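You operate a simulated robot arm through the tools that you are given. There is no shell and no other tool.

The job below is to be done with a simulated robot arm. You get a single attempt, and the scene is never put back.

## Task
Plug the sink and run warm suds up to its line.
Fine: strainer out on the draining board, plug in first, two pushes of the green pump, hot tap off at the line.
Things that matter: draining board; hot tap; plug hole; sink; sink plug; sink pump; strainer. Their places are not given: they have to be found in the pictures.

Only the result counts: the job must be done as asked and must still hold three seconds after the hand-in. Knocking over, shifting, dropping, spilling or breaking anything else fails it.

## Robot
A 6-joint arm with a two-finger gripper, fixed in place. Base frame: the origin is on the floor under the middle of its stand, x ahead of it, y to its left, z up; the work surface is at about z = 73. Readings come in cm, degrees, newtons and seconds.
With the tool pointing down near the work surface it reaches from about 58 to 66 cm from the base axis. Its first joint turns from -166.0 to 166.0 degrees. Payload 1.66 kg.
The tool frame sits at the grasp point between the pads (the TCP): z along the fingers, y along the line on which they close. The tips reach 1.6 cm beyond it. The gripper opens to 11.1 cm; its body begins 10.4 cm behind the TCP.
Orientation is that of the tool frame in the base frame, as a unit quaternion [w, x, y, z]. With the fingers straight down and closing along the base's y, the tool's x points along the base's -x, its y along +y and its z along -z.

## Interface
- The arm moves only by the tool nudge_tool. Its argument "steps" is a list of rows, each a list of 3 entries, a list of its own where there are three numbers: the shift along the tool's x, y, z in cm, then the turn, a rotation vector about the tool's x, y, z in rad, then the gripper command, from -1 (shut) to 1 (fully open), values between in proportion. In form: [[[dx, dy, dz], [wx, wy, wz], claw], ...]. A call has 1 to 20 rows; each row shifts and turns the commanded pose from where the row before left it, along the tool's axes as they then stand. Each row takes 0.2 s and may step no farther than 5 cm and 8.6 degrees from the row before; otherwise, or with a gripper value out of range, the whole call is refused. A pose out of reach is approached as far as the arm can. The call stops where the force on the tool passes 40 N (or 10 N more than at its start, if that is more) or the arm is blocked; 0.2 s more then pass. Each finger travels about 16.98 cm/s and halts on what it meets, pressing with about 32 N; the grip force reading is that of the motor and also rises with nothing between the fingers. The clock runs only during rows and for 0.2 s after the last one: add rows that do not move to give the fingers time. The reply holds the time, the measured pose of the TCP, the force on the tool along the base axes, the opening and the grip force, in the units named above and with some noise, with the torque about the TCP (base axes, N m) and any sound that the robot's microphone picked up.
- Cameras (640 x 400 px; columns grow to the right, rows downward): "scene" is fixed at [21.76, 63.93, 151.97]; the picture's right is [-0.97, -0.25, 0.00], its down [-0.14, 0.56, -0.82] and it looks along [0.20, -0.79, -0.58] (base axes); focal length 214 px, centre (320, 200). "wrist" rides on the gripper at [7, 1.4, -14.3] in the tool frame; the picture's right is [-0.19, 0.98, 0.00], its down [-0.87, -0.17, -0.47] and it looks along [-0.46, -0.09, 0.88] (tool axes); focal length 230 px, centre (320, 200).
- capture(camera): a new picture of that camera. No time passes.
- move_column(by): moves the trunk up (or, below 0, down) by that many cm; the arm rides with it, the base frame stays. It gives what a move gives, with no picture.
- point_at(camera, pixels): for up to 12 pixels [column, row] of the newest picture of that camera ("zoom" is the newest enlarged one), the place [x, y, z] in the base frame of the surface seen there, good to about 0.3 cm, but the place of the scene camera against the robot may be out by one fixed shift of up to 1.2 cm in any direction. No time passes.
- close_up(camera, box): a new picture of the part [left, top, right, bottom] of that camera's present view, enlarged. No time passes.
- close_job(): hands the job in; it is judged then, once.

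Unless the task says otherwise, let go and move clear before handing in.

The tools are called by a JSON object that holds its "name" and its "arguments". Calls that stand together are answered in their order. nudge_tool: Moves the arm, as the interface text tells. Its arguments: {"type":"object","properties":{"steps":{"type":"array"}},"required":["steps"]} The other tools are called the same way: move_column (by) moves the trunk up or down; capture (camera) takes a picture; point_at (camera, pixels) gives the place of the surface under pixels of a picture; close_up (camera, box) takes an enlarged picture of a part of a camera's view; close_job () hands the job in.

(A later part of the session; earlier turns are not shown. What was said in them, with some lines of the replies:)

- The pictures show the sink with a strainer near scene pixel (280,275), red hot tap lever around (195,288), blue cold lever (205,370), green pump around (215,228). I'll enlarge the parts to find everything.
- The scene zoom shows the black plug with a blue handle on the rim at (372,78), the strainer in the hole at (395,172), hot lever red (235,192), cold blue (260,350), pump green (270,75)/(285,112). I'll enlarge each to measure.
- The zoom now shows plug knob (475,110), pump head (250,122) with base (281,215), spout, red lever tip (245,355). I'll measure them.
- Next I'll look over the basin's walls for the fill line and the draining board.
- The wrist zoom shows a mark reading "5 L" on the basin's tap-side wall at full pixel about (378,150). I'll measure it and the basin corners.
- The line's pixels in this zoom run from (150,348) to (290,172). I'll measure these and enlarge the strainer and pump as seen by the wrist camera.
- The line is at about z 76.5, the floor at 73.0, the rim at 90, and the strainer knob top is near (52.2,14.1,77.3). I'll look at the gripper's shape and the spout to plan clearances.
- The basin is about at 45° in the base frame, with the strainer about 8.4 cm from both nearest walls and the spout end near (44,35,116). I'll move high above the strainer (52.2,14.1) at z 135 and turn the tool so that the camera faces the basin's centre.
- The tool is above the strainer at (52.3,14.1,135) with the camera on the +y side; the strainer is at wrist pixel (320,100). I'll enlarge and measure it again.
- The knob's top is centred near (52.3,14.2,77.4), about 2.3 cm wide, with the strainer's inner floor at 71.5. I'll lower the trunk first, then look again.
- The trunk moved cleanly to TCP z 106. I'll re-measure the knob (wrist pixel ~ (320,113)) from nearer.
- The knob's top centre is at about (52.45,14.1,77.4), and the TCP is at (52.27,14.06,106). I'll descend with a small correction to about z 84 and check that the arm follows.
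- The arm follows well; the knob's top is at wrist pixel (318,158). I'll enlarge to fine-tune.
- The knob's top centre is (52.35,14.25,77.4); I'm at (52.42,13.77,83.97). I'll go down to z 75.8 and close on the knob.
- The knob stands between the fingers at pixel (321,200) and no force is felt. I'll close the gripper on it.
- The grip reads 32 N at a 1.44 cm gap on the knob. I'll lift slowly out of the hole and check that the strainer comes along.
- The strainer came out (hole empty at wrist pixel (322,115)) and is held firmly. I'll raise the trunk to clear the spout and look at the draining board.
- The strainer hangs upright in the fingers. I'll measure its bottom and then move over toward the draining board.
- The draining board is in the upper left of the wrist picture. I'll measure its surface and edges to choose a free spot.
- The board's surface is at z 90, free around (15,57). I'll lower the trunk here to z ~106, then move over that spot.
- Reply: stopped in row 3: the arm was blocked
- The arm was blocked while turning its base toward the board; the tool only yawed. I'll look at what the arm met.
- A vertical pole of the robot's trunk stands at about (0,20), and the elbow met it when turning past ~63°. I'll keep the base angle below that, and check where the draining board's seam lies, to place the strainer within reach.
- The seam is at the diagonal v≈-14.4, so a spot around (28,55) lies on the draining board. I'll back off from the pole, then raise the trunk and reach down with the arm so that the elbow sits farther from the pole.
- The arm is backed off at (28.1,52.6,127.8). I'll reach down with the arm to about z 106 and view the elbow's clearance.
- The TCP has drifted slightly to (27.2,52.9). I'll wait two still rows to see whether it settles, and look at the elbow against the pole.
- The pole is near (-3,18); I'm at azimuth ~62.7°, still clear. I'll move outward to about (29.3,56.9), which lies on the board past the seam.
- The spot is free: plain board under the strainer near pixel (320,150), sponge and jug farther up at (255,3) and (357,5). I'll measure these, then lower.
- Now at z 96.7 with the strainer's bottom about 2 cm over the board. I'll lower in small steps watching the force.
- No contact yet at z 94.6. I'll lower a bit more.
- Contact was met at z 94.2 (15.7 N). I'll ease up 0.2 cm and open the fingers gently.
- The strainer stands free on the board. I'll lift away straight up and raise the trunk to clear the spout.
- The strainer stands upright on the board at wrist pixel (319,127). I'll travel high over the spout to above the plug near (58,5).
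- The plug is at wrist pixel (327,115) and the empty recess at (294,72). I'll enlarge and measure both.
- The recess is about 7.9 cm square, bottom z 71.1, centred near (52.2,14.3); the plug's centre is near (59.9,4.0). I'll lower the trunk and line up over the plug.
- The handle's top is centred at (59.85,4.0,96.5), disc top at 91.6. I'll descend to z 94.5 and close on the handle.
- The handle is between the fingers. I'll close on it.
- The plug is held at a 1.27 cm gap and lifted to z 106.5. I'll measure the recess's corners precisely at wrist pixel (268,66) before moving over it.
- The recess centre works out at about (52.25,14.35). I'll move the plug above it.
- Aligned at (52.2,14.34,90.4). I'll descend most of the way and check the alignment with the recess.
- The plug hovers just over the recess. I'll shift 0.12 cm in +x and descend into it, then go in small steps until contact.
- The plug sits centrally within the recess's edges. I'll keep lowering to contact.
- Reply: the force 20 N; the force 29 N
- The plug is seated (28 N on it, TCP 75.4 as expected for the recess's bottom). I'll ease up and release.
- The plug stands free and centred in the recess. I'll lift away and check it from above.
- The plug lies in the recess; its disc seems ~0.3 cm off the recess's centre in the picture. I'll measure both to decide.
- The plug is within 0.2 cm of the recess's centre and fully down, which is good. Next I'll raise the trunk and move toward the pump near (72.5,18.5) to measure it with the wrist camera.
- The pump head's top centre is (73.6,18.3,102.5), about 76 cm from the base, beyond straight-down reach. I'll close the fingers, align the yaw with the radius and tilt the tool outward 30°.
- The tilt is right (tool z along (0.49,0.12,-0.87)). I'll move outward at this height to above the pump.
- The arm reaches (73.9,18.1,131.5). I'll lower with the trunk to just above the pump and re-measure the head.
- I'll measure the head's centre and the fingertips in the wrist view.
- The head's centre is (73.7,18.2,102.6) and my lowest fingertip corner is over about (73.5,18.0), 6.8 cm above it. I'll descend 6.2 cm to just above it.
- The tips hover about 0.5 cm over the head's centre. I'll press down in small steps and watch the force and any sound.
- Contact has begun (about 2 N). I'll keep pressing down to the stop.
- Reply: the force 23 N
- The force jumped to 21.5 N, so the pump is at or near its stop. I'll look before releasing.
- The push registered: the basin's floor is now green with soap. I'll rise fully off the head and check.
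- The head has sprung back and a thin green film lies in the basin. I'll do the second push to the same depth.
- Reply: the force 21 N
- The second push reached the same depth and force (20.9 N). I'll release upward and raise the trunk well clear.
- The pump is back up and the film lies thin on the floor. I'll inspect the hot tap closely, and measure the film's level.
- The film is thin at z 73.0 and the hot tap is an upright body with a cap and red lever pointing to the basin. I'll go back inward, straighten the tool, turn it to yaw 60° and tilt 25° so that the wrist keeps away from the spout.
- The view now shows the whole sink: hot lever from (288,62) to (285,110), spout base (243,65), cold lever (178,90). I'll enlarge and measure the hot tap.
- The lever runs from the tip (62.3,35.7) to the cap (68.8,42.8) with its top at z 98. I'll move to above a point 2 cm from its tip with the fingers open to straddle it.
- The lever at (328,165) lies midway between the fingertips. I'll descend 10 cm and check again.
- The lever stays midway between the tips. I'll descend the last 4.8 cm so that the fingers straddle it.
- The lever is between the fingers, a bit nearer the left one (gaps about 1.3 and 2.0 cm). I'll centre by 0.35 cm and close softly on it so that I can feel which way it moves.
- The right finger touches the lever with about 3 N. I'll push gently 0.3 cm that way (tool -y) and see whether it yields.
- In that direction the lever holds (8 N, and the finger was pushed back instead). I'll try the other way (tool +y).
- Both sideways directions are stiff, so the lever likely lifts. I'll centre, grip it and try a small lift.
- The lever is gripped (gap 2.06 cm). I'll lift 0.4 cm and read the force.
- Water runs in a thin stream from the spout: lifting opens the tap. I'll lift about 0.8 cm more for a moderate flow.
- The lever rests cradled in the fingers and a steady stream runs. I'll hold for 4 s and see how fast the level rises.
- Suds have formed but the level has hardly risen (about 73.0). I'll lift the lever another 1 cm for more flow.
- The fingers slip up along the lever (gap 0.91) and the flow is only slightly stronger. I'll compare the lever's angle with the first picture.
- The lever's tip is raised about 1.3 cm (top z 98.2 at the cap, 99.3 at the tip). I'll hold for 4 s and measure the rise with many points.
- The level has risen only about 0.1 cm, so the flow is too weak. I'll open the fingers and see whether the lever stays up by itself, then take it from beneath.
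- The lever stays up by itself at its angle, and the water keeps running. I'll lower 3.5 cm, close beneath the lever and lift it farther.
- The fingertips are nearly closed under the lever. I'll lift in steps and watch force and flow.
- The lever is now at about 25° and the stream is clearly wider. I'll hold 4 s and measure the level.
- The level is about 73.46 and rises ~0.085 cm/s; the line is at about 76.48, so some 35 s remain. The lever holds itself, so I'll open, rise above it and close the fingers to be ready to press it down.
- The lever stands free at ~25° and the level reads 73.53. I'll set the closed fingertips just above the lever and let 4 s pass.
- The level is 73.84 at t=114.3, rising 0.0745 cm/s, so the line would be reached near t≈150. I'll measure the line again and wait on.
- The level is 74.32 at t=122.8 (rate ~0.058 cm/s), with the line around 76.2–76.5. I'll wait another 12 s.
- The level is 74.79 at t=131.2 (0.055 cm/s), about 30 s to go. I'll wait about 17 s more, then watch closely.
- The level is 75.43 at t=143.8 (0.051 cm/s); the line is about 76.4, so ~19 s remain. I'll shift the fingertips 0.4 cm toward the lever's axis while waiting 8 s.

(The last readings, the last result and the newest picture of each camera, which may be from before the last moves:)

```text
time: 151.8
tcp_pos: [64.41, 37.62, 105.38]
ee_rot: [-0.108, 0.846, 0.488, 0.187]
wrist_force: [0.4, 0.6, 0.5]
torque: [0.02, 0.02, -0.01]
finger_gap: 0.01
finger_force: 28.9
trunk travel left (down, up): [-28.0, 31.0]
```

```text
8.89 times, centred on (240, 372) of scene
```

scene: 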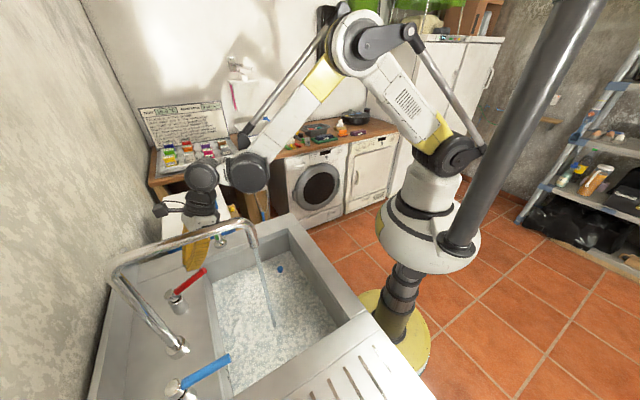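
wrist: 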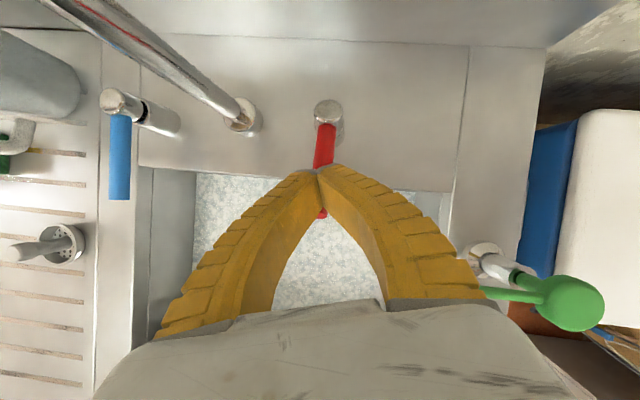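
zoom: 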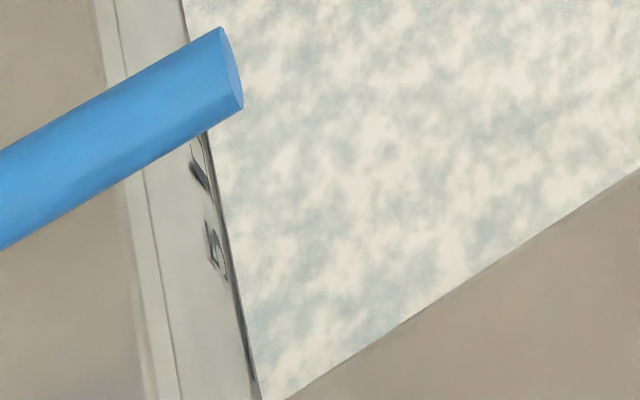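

The level is about 75.95 (scene 76.02, wrist 75.88) at t=151.8. I'll wait about 4 s more and re-check against the line.

{"name": "nudge_tool", "arguments": {"steps": [[[0, 0, 0], [0, 0, 0], -1], [[0, 0, 0], [0, 0, 0], -1], [[0, 0, 0], [0, 0, 0], -1], [[0, 0, 0], [0, 0, 0], -1], [[0, 0, 0], [0, 0, 0], -1], [[0, 0, 0], [0, 0, 0], -1], [[0, 0, 0], [0, 0, 0], -1], [[0, 0, 0], [0, 0, 0], -1], [[0, 0, 0], [0, 0, 0], -1], [[0, 0, 0], [0, 0, 0], -1], [[0, 0, 0], [0, 0, 0], -1], [[0, 0, 0], [0, 0, 0], -1], [[0, 0, 0], [0, 0, 0], -1], [[0, 0, 0], [0, 0, 0], -1], [[0, 0, 0], [0, 0, 0], -1], [[0, 0, 0], [0, 0, 0], -1], [[0, 0, 0], [0, 0, 0], -1], [[0, 0, 0], [0, 0, 0], -1], [[0, 0, 0], [0, 0, 0], -1]]}}

{"name": "capture", "arguments": {"camera": "scene"}}

{"name": "point_at", "arguments": {"camera": "scene", "pixels": [[250, 320], [290, 310], [240, 360], [230, 300], [290, 290], [260, 340], [300, 320], [220, 320], [245, 300], [310, 330], [235, 340], [280, 330]]}}

{"name": "capture", "arguments": {"camera": "wrist"}}

{"name": "point_at", "arguments": {"camera": "wrist", "pixels": [[300, 270], [320, 260], [340, 270], [220, 195], [230, 200], [215, 220], [410, 200], [335, 260], [310, 280], [330, 285], [320, 230], [345, 285]]}}

{"name": "close_up", "arguments": {"camera": "scene", "box": [236, 362, 256, 394]}}

{"name": "point_at", "arguments": {"camera": "zoom", "pixels": [[280, 200], [300, 200], [320, 200], [290, 250], [310, 300], [330, 330]]}}

```text
time: 155.8
tcp_pos: [64.48, 37.66, 105.39]
ee_rot: [-0.108, 0.846, 0.488, 0.188]
wrist_force: [-0.5, 0.2, 0.6]
torque: [0.0, 0.03, 0.01]
finger_gap: 0.01
finger_force: 28.5
trunk travel left (down, up): [-28.0, 31.0]
```

```text
taken
```

scene: 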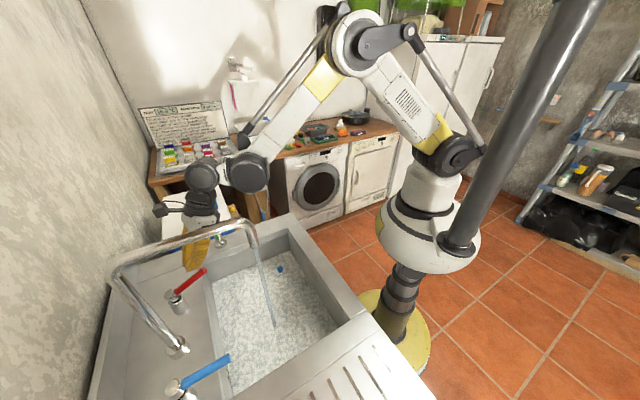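

```text
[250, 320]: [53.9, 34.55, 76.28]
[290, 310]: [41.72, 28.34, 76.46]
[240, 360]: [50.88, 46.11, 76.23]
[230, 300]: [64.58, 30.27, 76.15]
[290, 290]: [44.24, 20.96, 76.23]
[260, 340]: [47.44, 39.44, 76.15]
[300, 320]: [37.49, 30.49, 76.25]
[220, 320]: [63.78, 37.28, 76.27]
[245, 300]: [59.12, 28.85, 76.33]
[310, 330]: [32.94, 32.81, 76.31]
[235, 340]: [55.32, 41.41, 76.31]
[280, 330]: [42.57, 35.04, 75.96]
```

```text
taken
```

wrist: 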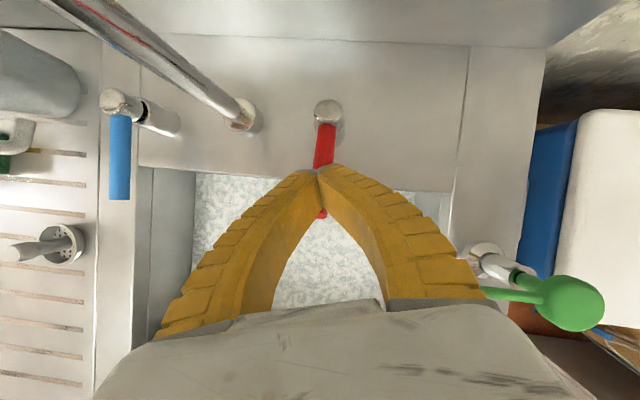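

```text
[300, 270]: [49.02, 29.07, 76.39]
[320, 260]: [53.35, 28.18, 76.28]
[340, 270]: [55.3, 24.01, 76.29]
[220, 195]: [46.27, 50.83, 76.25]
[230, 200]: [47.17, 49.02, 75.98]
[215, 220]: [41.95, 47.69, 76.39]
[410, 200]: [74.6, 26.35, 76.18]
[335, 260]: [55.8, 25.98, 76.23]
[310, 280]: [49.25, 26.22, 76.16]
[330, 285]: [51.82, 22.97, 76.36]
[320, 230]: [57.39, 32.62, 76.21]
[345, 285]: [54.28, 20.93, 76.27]
```

```text
12.50 times, centred on (246, 378) of scene
```

zoom: 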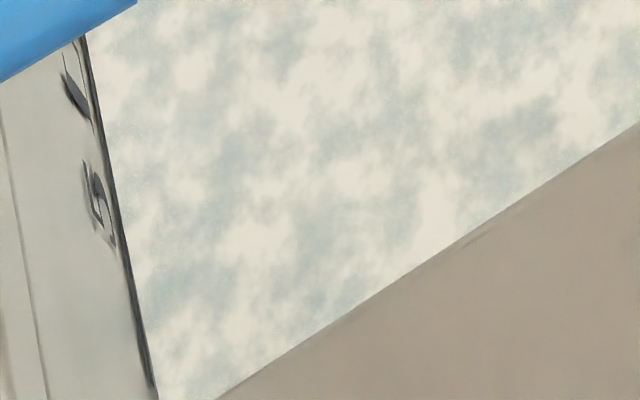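

```text
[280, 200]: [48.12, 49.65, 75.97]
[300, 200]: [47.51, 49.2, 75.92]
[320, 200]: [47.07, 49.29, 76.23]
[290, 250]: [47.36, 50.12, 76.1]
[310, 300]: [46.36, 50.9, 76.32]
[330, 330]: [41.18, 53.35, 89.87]
```

The level is 76.25 at t=155.8 and its edge is just at the mark's lower edge (zoom (85,40)–(155,390)). I'll wait about 1 s and then press the lever down.

{"name": "nudge_tool", "arguments": {"steps": [[[0, 0, 0], [0, 0, 0], -1], [[0, 0, 0], [0, 0, 0], -1], [[0, 0, 0], [0, 0, 0], -1], [[0, 0, 0], [0, 0, 0], -1], [[-0.571, 0, 1.22], [0, 0, 0], -1], [[-0.571, 0, 1.22], [0, 0, 0], -1], [[-0.571, 0, 1.22], [0, 0, 0], -1], [[-0.571, 0, 1.22], [0, 0, 0], -1], [[-0.1, 0, 0.22], [0, 0, 0], -1]]}}

{"name": "capture", "arguments": {"camera": "scene"}}

{"name": "close_up", "arguments": {"camera": "scene", "box": [160, 220, 300, 330]}}

{"name": "capture", "arguments": {"camera": "wrist"}}

```text
time: 157.8
tcp_pos: [64.4, 37.73, 99.49]
ee_rot: [-0.108, 0.846, 0.488, 0.187]
wrist_force: [-0.1, -0.4, -0.5]
torque: [0.04, -0.04, 0.02]
finger_gap: 0.0
finger_force: 28.4
trunk travel left (down, up): [-28.0, 31.0]
```

```text
taken
```

scene: 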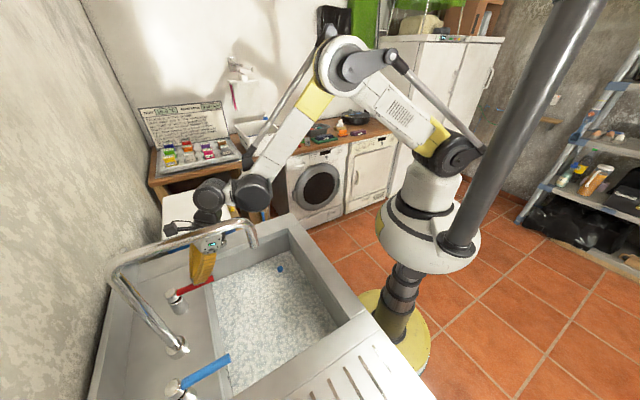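

```text
3.64 times, centred on (230, 275) of scene
```

zoom: 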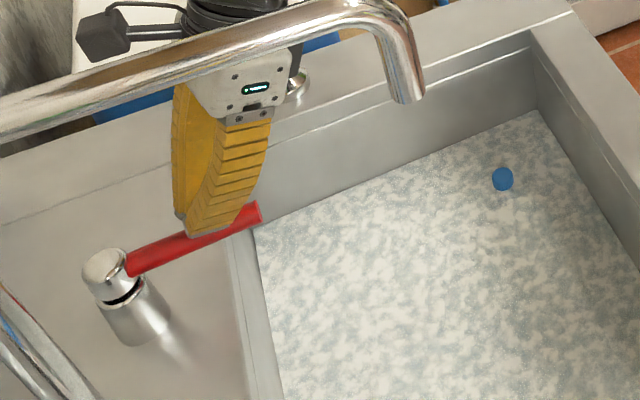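

```text
taken
```

wrist: 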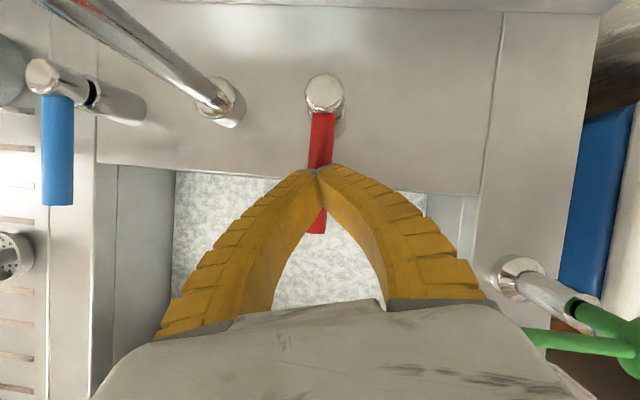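

The stream has stopped. I'll press a little further to be sure the lever is fully down.

{"name": "nudge_tool", "arguments": {"steps": [[[-0.085, 0, 0.181], [0, 0, 0], -1], [[0, 0, 0], [0, 0, 0], -1]]}}

{"name": "nudge_tool", "arguments": {"steps": [[[-0.085, 0, 0.181], [0, 0, 0], -1], [[0, 0, 0], [0, 0, 0], -1]]}}

{"name": "close_up", "arguments": {"camera": "scene", "box": [160, 220, 300, 330]}}

```text
time: 158.3
tcp_pos: [64.45, 37.6, 99.35]
ee_rot: [-0.108, 0.845, 0.488, 0.188]
wrist_force: [0.4, 1.5, 4.5]
torque: [0.02, 0.04, -0.02]
finger_gap: 0.02
finger_force: 28.6
trunk travel left (down, up): [-28.0, 31.0]
```

```text
time: 158.9
tcp_pos: [64.42, 37.58, 99.27]
ee_rot: [-0.108, 0.845, 0.488, 0.188]
wrist_force: [3.3, 4.1, 14.4]
torque: [0.01, 0.07, 0.03]
finger_gap: 0.0
finger_force: 28.5
trunk travel left (down, up): [-28.0, 31.0]
```

```text
3.64 times, centred on (230, 275) of scene
```

zoom: 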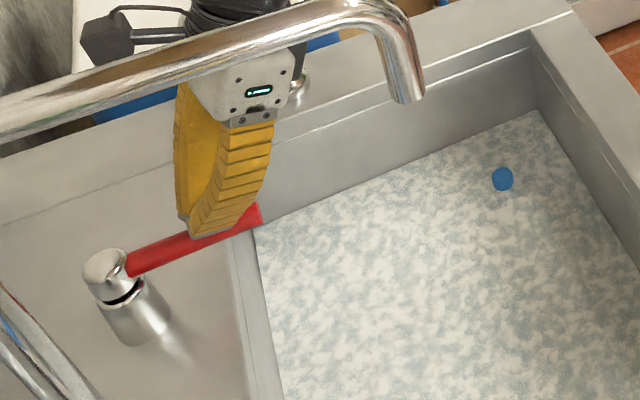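

The lever is against its stop (14 N) and no water flows. I'll ease off, rise a little and measure the level.

{"name": "nudge_tool", "arguments": {"steps": [[[0.25, 0, -0.54], [0, 0, 0], -1], [[0.8, 0, -1.8], [0, 0, 0], -1], [[1.27, 0, -2.71], [0, 0, 0], -1], [[0, 0, 0], [0, 0, 0], -1]]}}

{"name": "capture", "arguments": {"camera": "scene"}}

{"name": "point_at", "arguments": {"camera": "scene", "pixels": [[250, 320], [290, 310], [240, 360], [230, 300], [290, 290], [260, 340], [300, 320], [220, 320], [245, 300], [310, 330], [235, 340], [280, 330]]}}

{"name": "capture", "arguments": {"camera": "wrist"}}

{"name": "point_at", "arguments": {"camera": "wrist", "pixels": [[300, 270], [320, 260], [340, 270], [220, 195], [230, 200], [215, 220], [410, 200], [335, 260], [310, 280], [330, 285], [320, 230], [345, 285]]}}

{"name": "close_up", "arguments": {"camera": "scene", "box": [236, 362, 256, 394]}}

{"name": "close_up", "arguments": {"camera": "scene", "box": [100, 250, 260, 350]}}

```text
time: 159.9
tcp_pos: [64.41, 37.56, 104.77]
ee_rot: [-0.108, 0.846, 0.488, 0.187]
wrist_force: [0.4, -0.4, -0.4]
torque: [-0.04, 0.0, 0.02]
finger_gap: 0.0
finger_force: 28.8
trunk travel left (down, up): [-28.0, 31.0]
```

```text
taken
```

scene: 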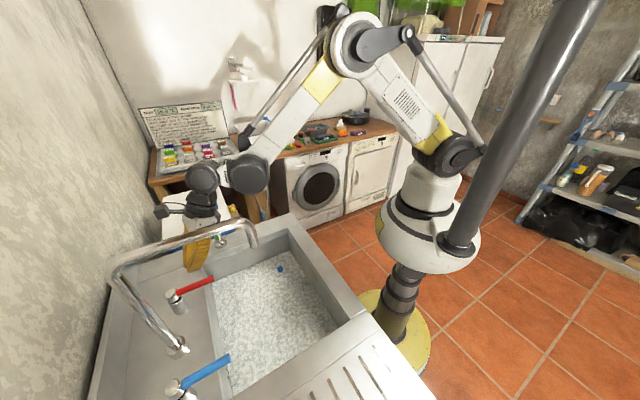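

```text
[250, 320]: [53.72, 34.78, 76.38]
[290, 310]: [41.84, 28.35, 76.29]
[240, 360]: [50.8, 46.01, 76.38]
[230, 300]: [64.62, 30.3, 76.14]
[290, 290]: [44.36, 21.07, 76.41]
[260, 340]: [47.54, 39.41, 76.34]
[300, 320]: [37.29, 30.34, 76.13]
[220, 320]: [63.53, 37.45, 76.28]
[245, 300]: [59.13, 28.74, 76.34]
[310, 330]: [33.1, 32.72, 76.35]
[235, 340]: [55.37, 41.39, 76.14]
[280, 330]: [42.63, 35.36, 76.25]
```

```text
taken
```

wrist: 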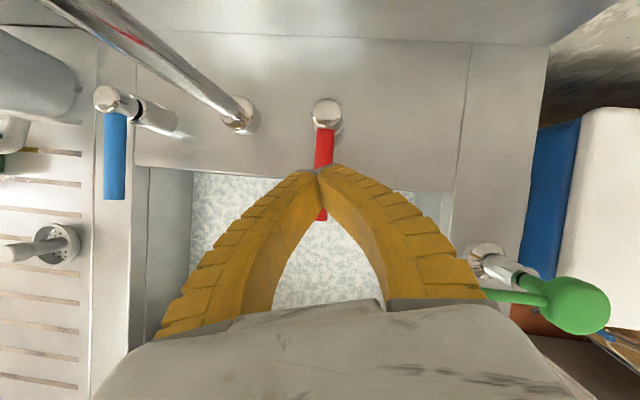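

```text
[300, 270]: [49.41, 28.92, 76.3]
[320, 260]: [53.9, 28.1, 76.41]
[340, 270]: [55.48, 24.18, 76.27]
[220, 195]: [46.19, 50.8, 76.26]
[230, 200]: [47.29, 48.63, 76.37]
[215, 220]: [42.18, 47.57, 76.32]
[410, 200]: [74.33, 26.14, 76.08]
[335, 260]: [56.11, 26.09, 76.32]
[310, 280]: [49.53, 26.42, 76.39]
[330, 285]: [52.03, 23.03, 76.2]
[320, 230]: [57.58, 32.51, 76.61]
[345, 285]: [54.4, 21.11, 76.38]
```

```text
12.50 times, centred on (246, 378) of scene
```

zoom: 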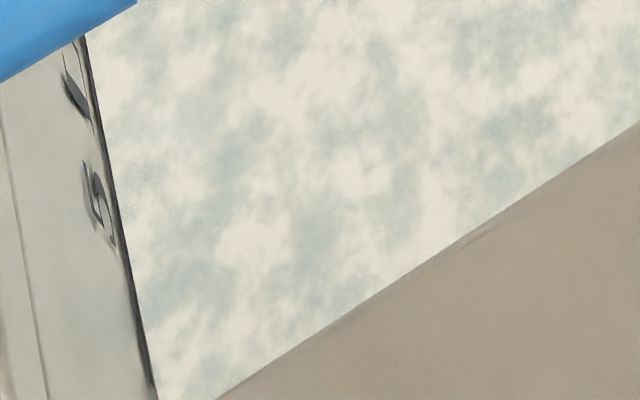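

```text
4.00 times, centred on (180, 300) of scene
```

zoom: 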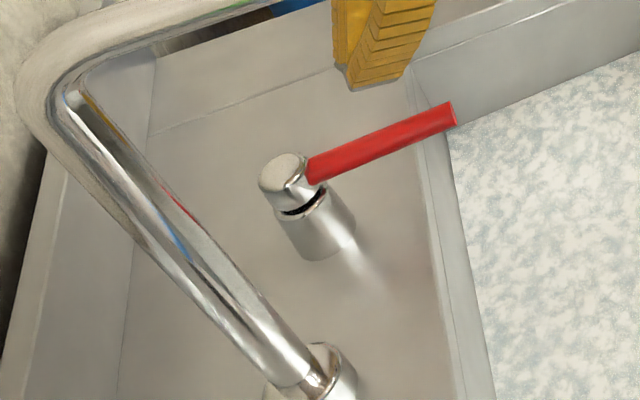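

The level is 76.31, and the lever is back at its first angle with no flow. I'll raise the trunk and go back to the starting viewpoint, from where the "5 L" mark is well visible to the wrist camera, to compare it with the level.

{"name": "move_column", "arguments": {"by": 30}}

{"name": "nudge_tool", "arguments": {"steps": [[[-3.62, 1.106, -1.692], [0, 0, 0], -1], [[-3.62, 1.106, -1.692], [0, 0, 0], -1], [[-3.62, 1.106, -1.692], [0, 0, 0], -1], [[-3.62, 1.106, -1.692], [0, 0, 0], -1], [[-3.62, 1.106, -1.692], [0, 0, 0], -1], [[0, 0, 0], [0, -0.109, 0], -1], [[0, 0, 0], [0, -0.109, 0], -1], [[0, 0, 0], [0, -0.109, 0], -1], [[0, 0, 0], [0, -0.109, 0], -1], [[0, 0, 0], [0, 0, 0], -1]]}}

{"name": "capture", "arguments": {"camera": "scene"}}

```text
time: 162.9
tcp_pos: [64.43, 37.5, 134.75]
ee_rot: [-0.107, 0.846, 0.488, 0.187]
wrist_force: [0.3, -0.1, 0.2]
torque: [0.0, -0.02, 0.04]
finger_gap: 0.0
finger_force: 28.0
trunk travel left (down, up): [-58.0, 1.0]
```

```text
time: 165.2
tcp_pos: [59.27, 17.41, 134.95]
ee_rot: [0.0, 0.866, 0.5, 0.0]
wrist_force: [0.0, -0.6, -1.1]
torque: [0.01, 0.02, -0.02]
finger_gap: 0.0
finger_force: 28.8
trunk travel left (down, up): [-58.0, 1.0]
```

```text
taken
```

scene: 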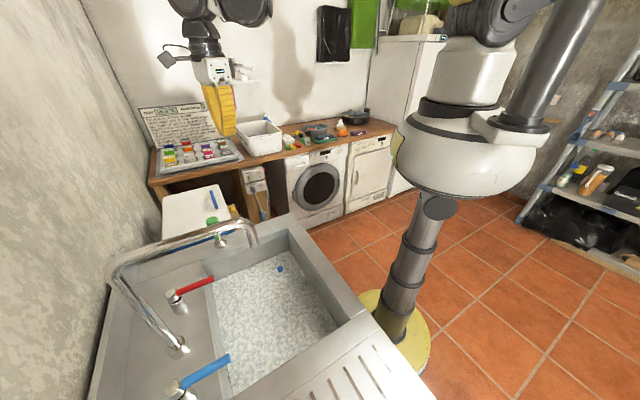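

All quiet: no stream and the level stays. I'll bring the trunk down and the arm up in place, then go to the starting viewpoint.

{"name": "move_column", "arguments": {"by": -20}}

{"name": "nudge_tool", "arguments": {"steps": [[[0, 0, -4], [0, 0, 0], -1], [[0, 0, -4], [0, 0, 0], -1], [[0, 0, -4], [0, 0, 0], -1], [[0, 0, -4], [0, 0, 0], -1], [[0, 0, -4], [0, 0, 0], -1], [[0, 0, 0], [0, 0, 0], -1]]}}

{"name": "nudge_tool", "arguments": {"steps": [[[0.448, -4.72, 0], [0, 0, 0], -1], [[0.448, -4.72, 0], [0, 0, 0], -1], [[0.448, -4.72, 0], [0, 0, 0], -1], [[0.448, -4.72, 0], [0, 0, 0], -1], [[0.448, -4.72, 0], [0, 0, 0], -1], [[0.448, -4.72, 0], [0, 0, 0], -1], [[0, 0, 0], [0, 0, 0], -1]]}}

{"name": "nudge_tool", "arguments": {"steps": [[[0, 0, 0], [0, 0, -0.1396], -1], [[0, 0, 0], [0, 0, -0.1396], -1], [[0, 0, 0], [0, 0, -0.1396], -1], [[0, 0, 0], [0, 0, -0.1396], -1], [[0, 0, 0], [0, 0, -0.1396], -1], [[0, 0, 0], [0, 0, -0.1396], -1], [[0, 0, 0], [0, 0, -0.1396], -1], [[0, 0, 0], [0, 0, -0.1396], -1], [[0, 0, 0], [0, 0, -0.1396], -1], [[0, 0, 0], [0, 0, -0.1396], -1], [[0, 0, 0], [0, 0, -0.1396], -1], [[0, 0, 0], [0, 0, -0.1396], -1], [[0, 0, 0], [0, 0, -0.1396], -1], [[0, 0, 0], [0, 0, -0.1396], -1], [[0, 0, 0], [0, 0, -0.1396], -1], [[0, 0, 0], [0, 0, 0], -1]]}}

{"name": "capture", "arguments": {"camera": "wrist"}}

{"name": "capture", "arguments": {"camera": "scene"}}

```text
time: 167.3
tcp_pos: [59.12, 17.39, 114.84]
ee_rot: [-0.001, 0.866, 0.5, 0.0]
wrist_force: [0.0, 0.4, -0.6]
torque: [-0.03, -0.02, -0.03]
finger_gap: 0.0
finger_force: 28.2
trunk travel left (down, up): [-38.0, 21.0]
```

```text
time: 168.7
tcp_pos: [59.28, 17.59, 134.94]
ee_rot: [0.0, 0.866, 0.5, 0.0]
wrist_force: [0.9, -0.1, 0.2]
torque: [0.0, 0.01, 0.0]
finger_gap: 0.0
finger_force: 28.5
trunk travel left (down, up): [-38.0, 21.0]
```

```text
time: 170.3
tcp_pos: [35.9, 33.65, 135.1]
ee_rot: [0.0, 0.866, 0.5, -0.001]
wrist_force: [0.1, -0.1, 0.6]
torque: [0.01, 0.01, 0.03]
finger_gap: 0.0
finger_force: 28.2
trunk travel left (down, up): [-38.0, 21.0]
```

```text
time: 173.7
tcp_pos: [36.04, 33.9, 134.87]
ee_rot: [0.0, 0.0, 1.0, 0.0]
wrist_force: [-0.3, -0.1, -0.1]
torque: [0.01, 0.0, 0.0]
finger_gap: 0.0
finger_force: 28.6
trunk travel left (down, up): [-38.0, 21.0]
```

```text
taken
```

wrist: 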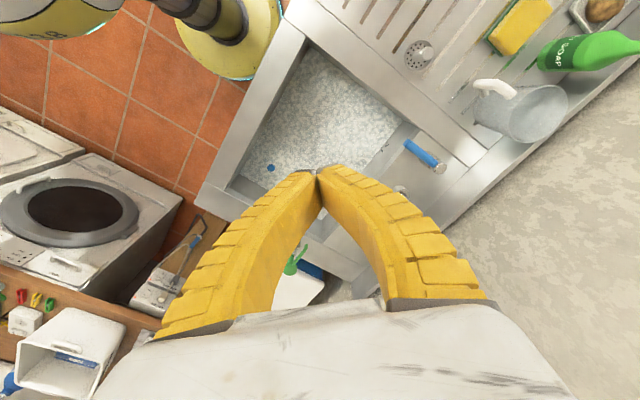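

```text
taken
```

scene: 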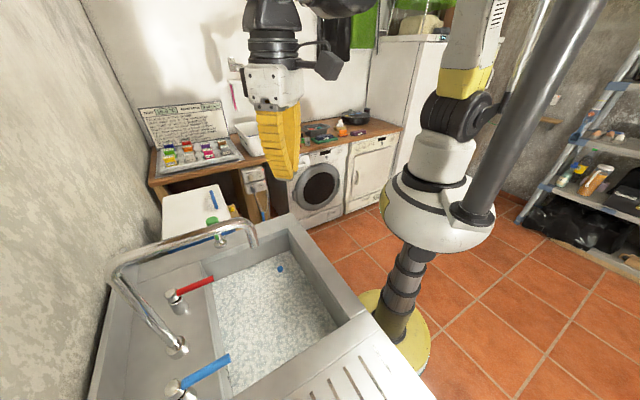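

The wrist view shows the full sink, the strainer on the board at (420,55) and the mark on the tap-side wall near (385,155). I'll enlarge that region.

{"name": "close_up", "arguments": {"camera": "wrist", "box": [350, 115, 430, 175]}}

{"name": "close_up", "arguments": {"camera": "wrist", "box": [370, 130, 402, 155]}}

```text
6.67 times, centred on (390, 145) of wrist
```

zoom: 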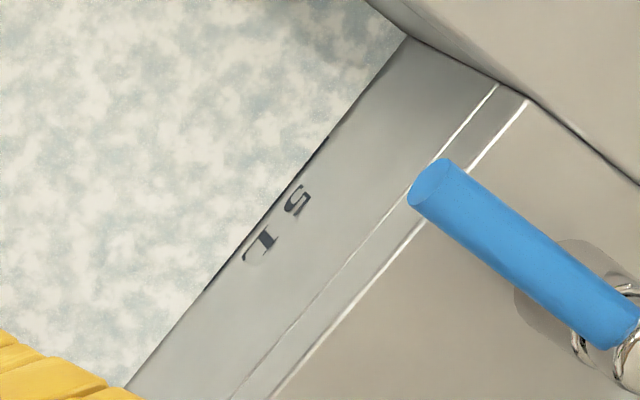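

```text
16.00 times, centred on (386, 142) of wrist
```

zoom: 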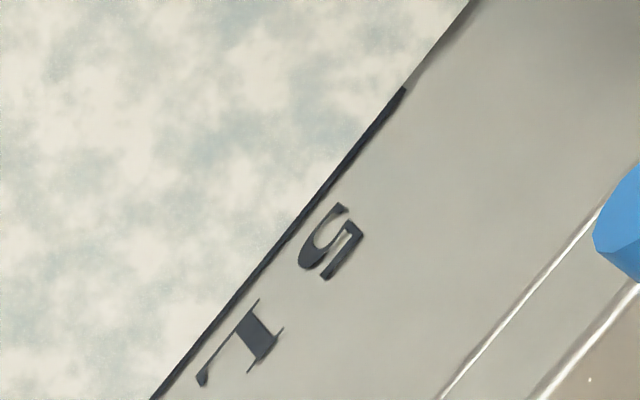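

The water's edge lies exactly on the 5 L mark (zoom line from (155,395) to (405,90)). I'll do a final check of the strainer, the plug and the spout before handing in.

{"name": "close_up", "arguments": {"camera": "wrist", "box": [380, 20, 540, 120]}}

{"name": "close_up", "arguments": {"camera": "scene", "box": [130, 190, 350, 390]}}

{"name": "nudge_tool", "arguments": {"steps": [[[0, 0, 0], [0, 0, 0], -1], [[0, 0, 0], [0, 0, 0], -1], [[0, 0, 0], [0, 0, 0], -1], [[0, 0, 0], [0, 0, 0], -1], [[0, 0, 0], [0, 0, 0], -1], [[0, 0, 0], [0, 0, 0], -1], [[0, 0, 0], [0, 0, 0], -1], [[0, 0, 0], [0, 0, 0], -1], [[0, 0, 0], [0, 0, 0], -1], [[0, 0, 0], [0, 0, 0], -1]]}}

{"name": "close_up", "arguments": {"camera": "wrist", "box": [370, 130, 402, 155]}}

```text
4.00 times, centred on (460, 70) of wrist
```

zoom: 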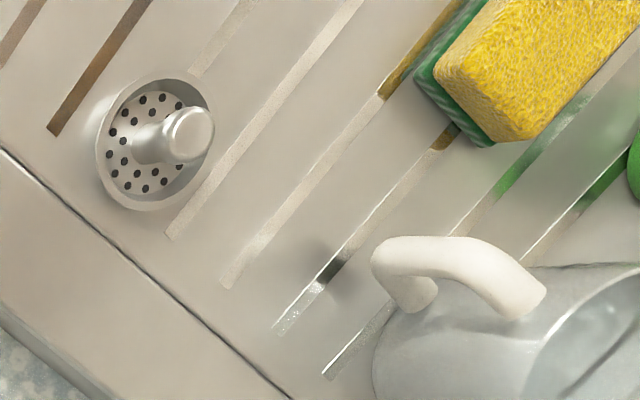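

```text
2.00 times, centred on (240, 290) of scene
```

zoom: 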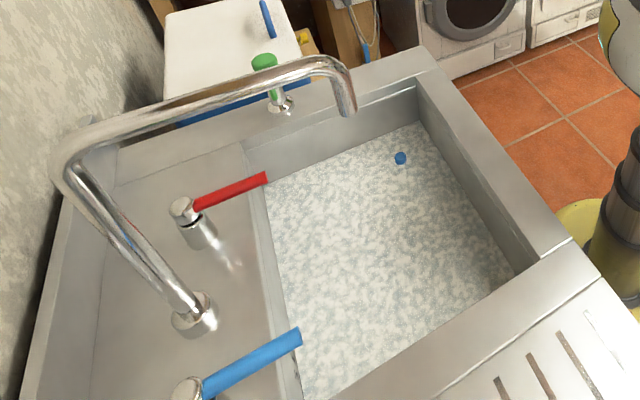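

```text
time: 175.9
tcp_pos: [36.12, 33.82, 134.96]
ee_rot: [0.0, 0.0, 1.0, -0.001]
wrist_force: [-0.8, 0.0, 0.4]
torque: [0.03, -0.01, 0.0]
finger_gap: 0.0
finger_force: 29.0
trunk travel left (down, up): [-38.0, 21.0]
```

```text
16.00 times, centred on (386, 142) of wrist
```

zoom: 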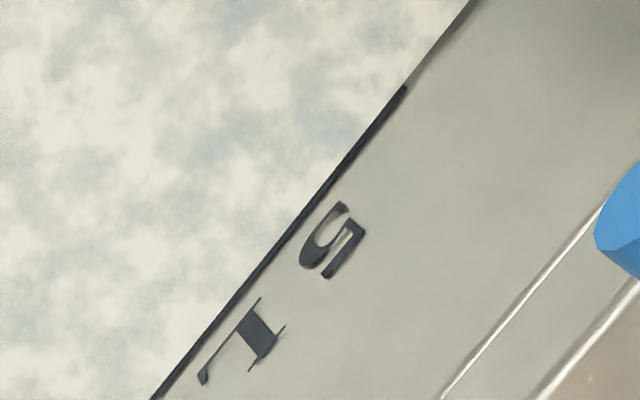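

The strainer stands upright on the draining board, and the plug is in. The lever is down with no stream, and the level holds steadily on the 5 L mark. The arm is clear, so I'll hand in.

{"name": "close_job", "arguments": {}}

```text
The job is handed in.
```

The sink is plugged and filled with warm suds up to its 5 L line, and the job is handed in. I haven't been told how it was judged.

- **Strainer:** it is out of the plug hole and standing upright on the draining board, just past the seam by the sink.
- **Plug:** it went in before any soap or water. It sits within about 0.2 cm of the centre of the hole, and the level held once the tap was off.
- **Pump:** I gave the green pump two full pushes, each down to the same stop. The soap went into the basin.
- **Hot tap:** I ran it until the water reached the line, then pressed the lever back down against its stop. The stream stopped, and the water's edge was still on the mark about 15 seconds later.

On the way to the draining board the arm once bumped the robot's own trunk pole. I backed off and went round, and nothing else was shifted or spilled as far as the pictures show. The arm finished empty and clear of the sink.
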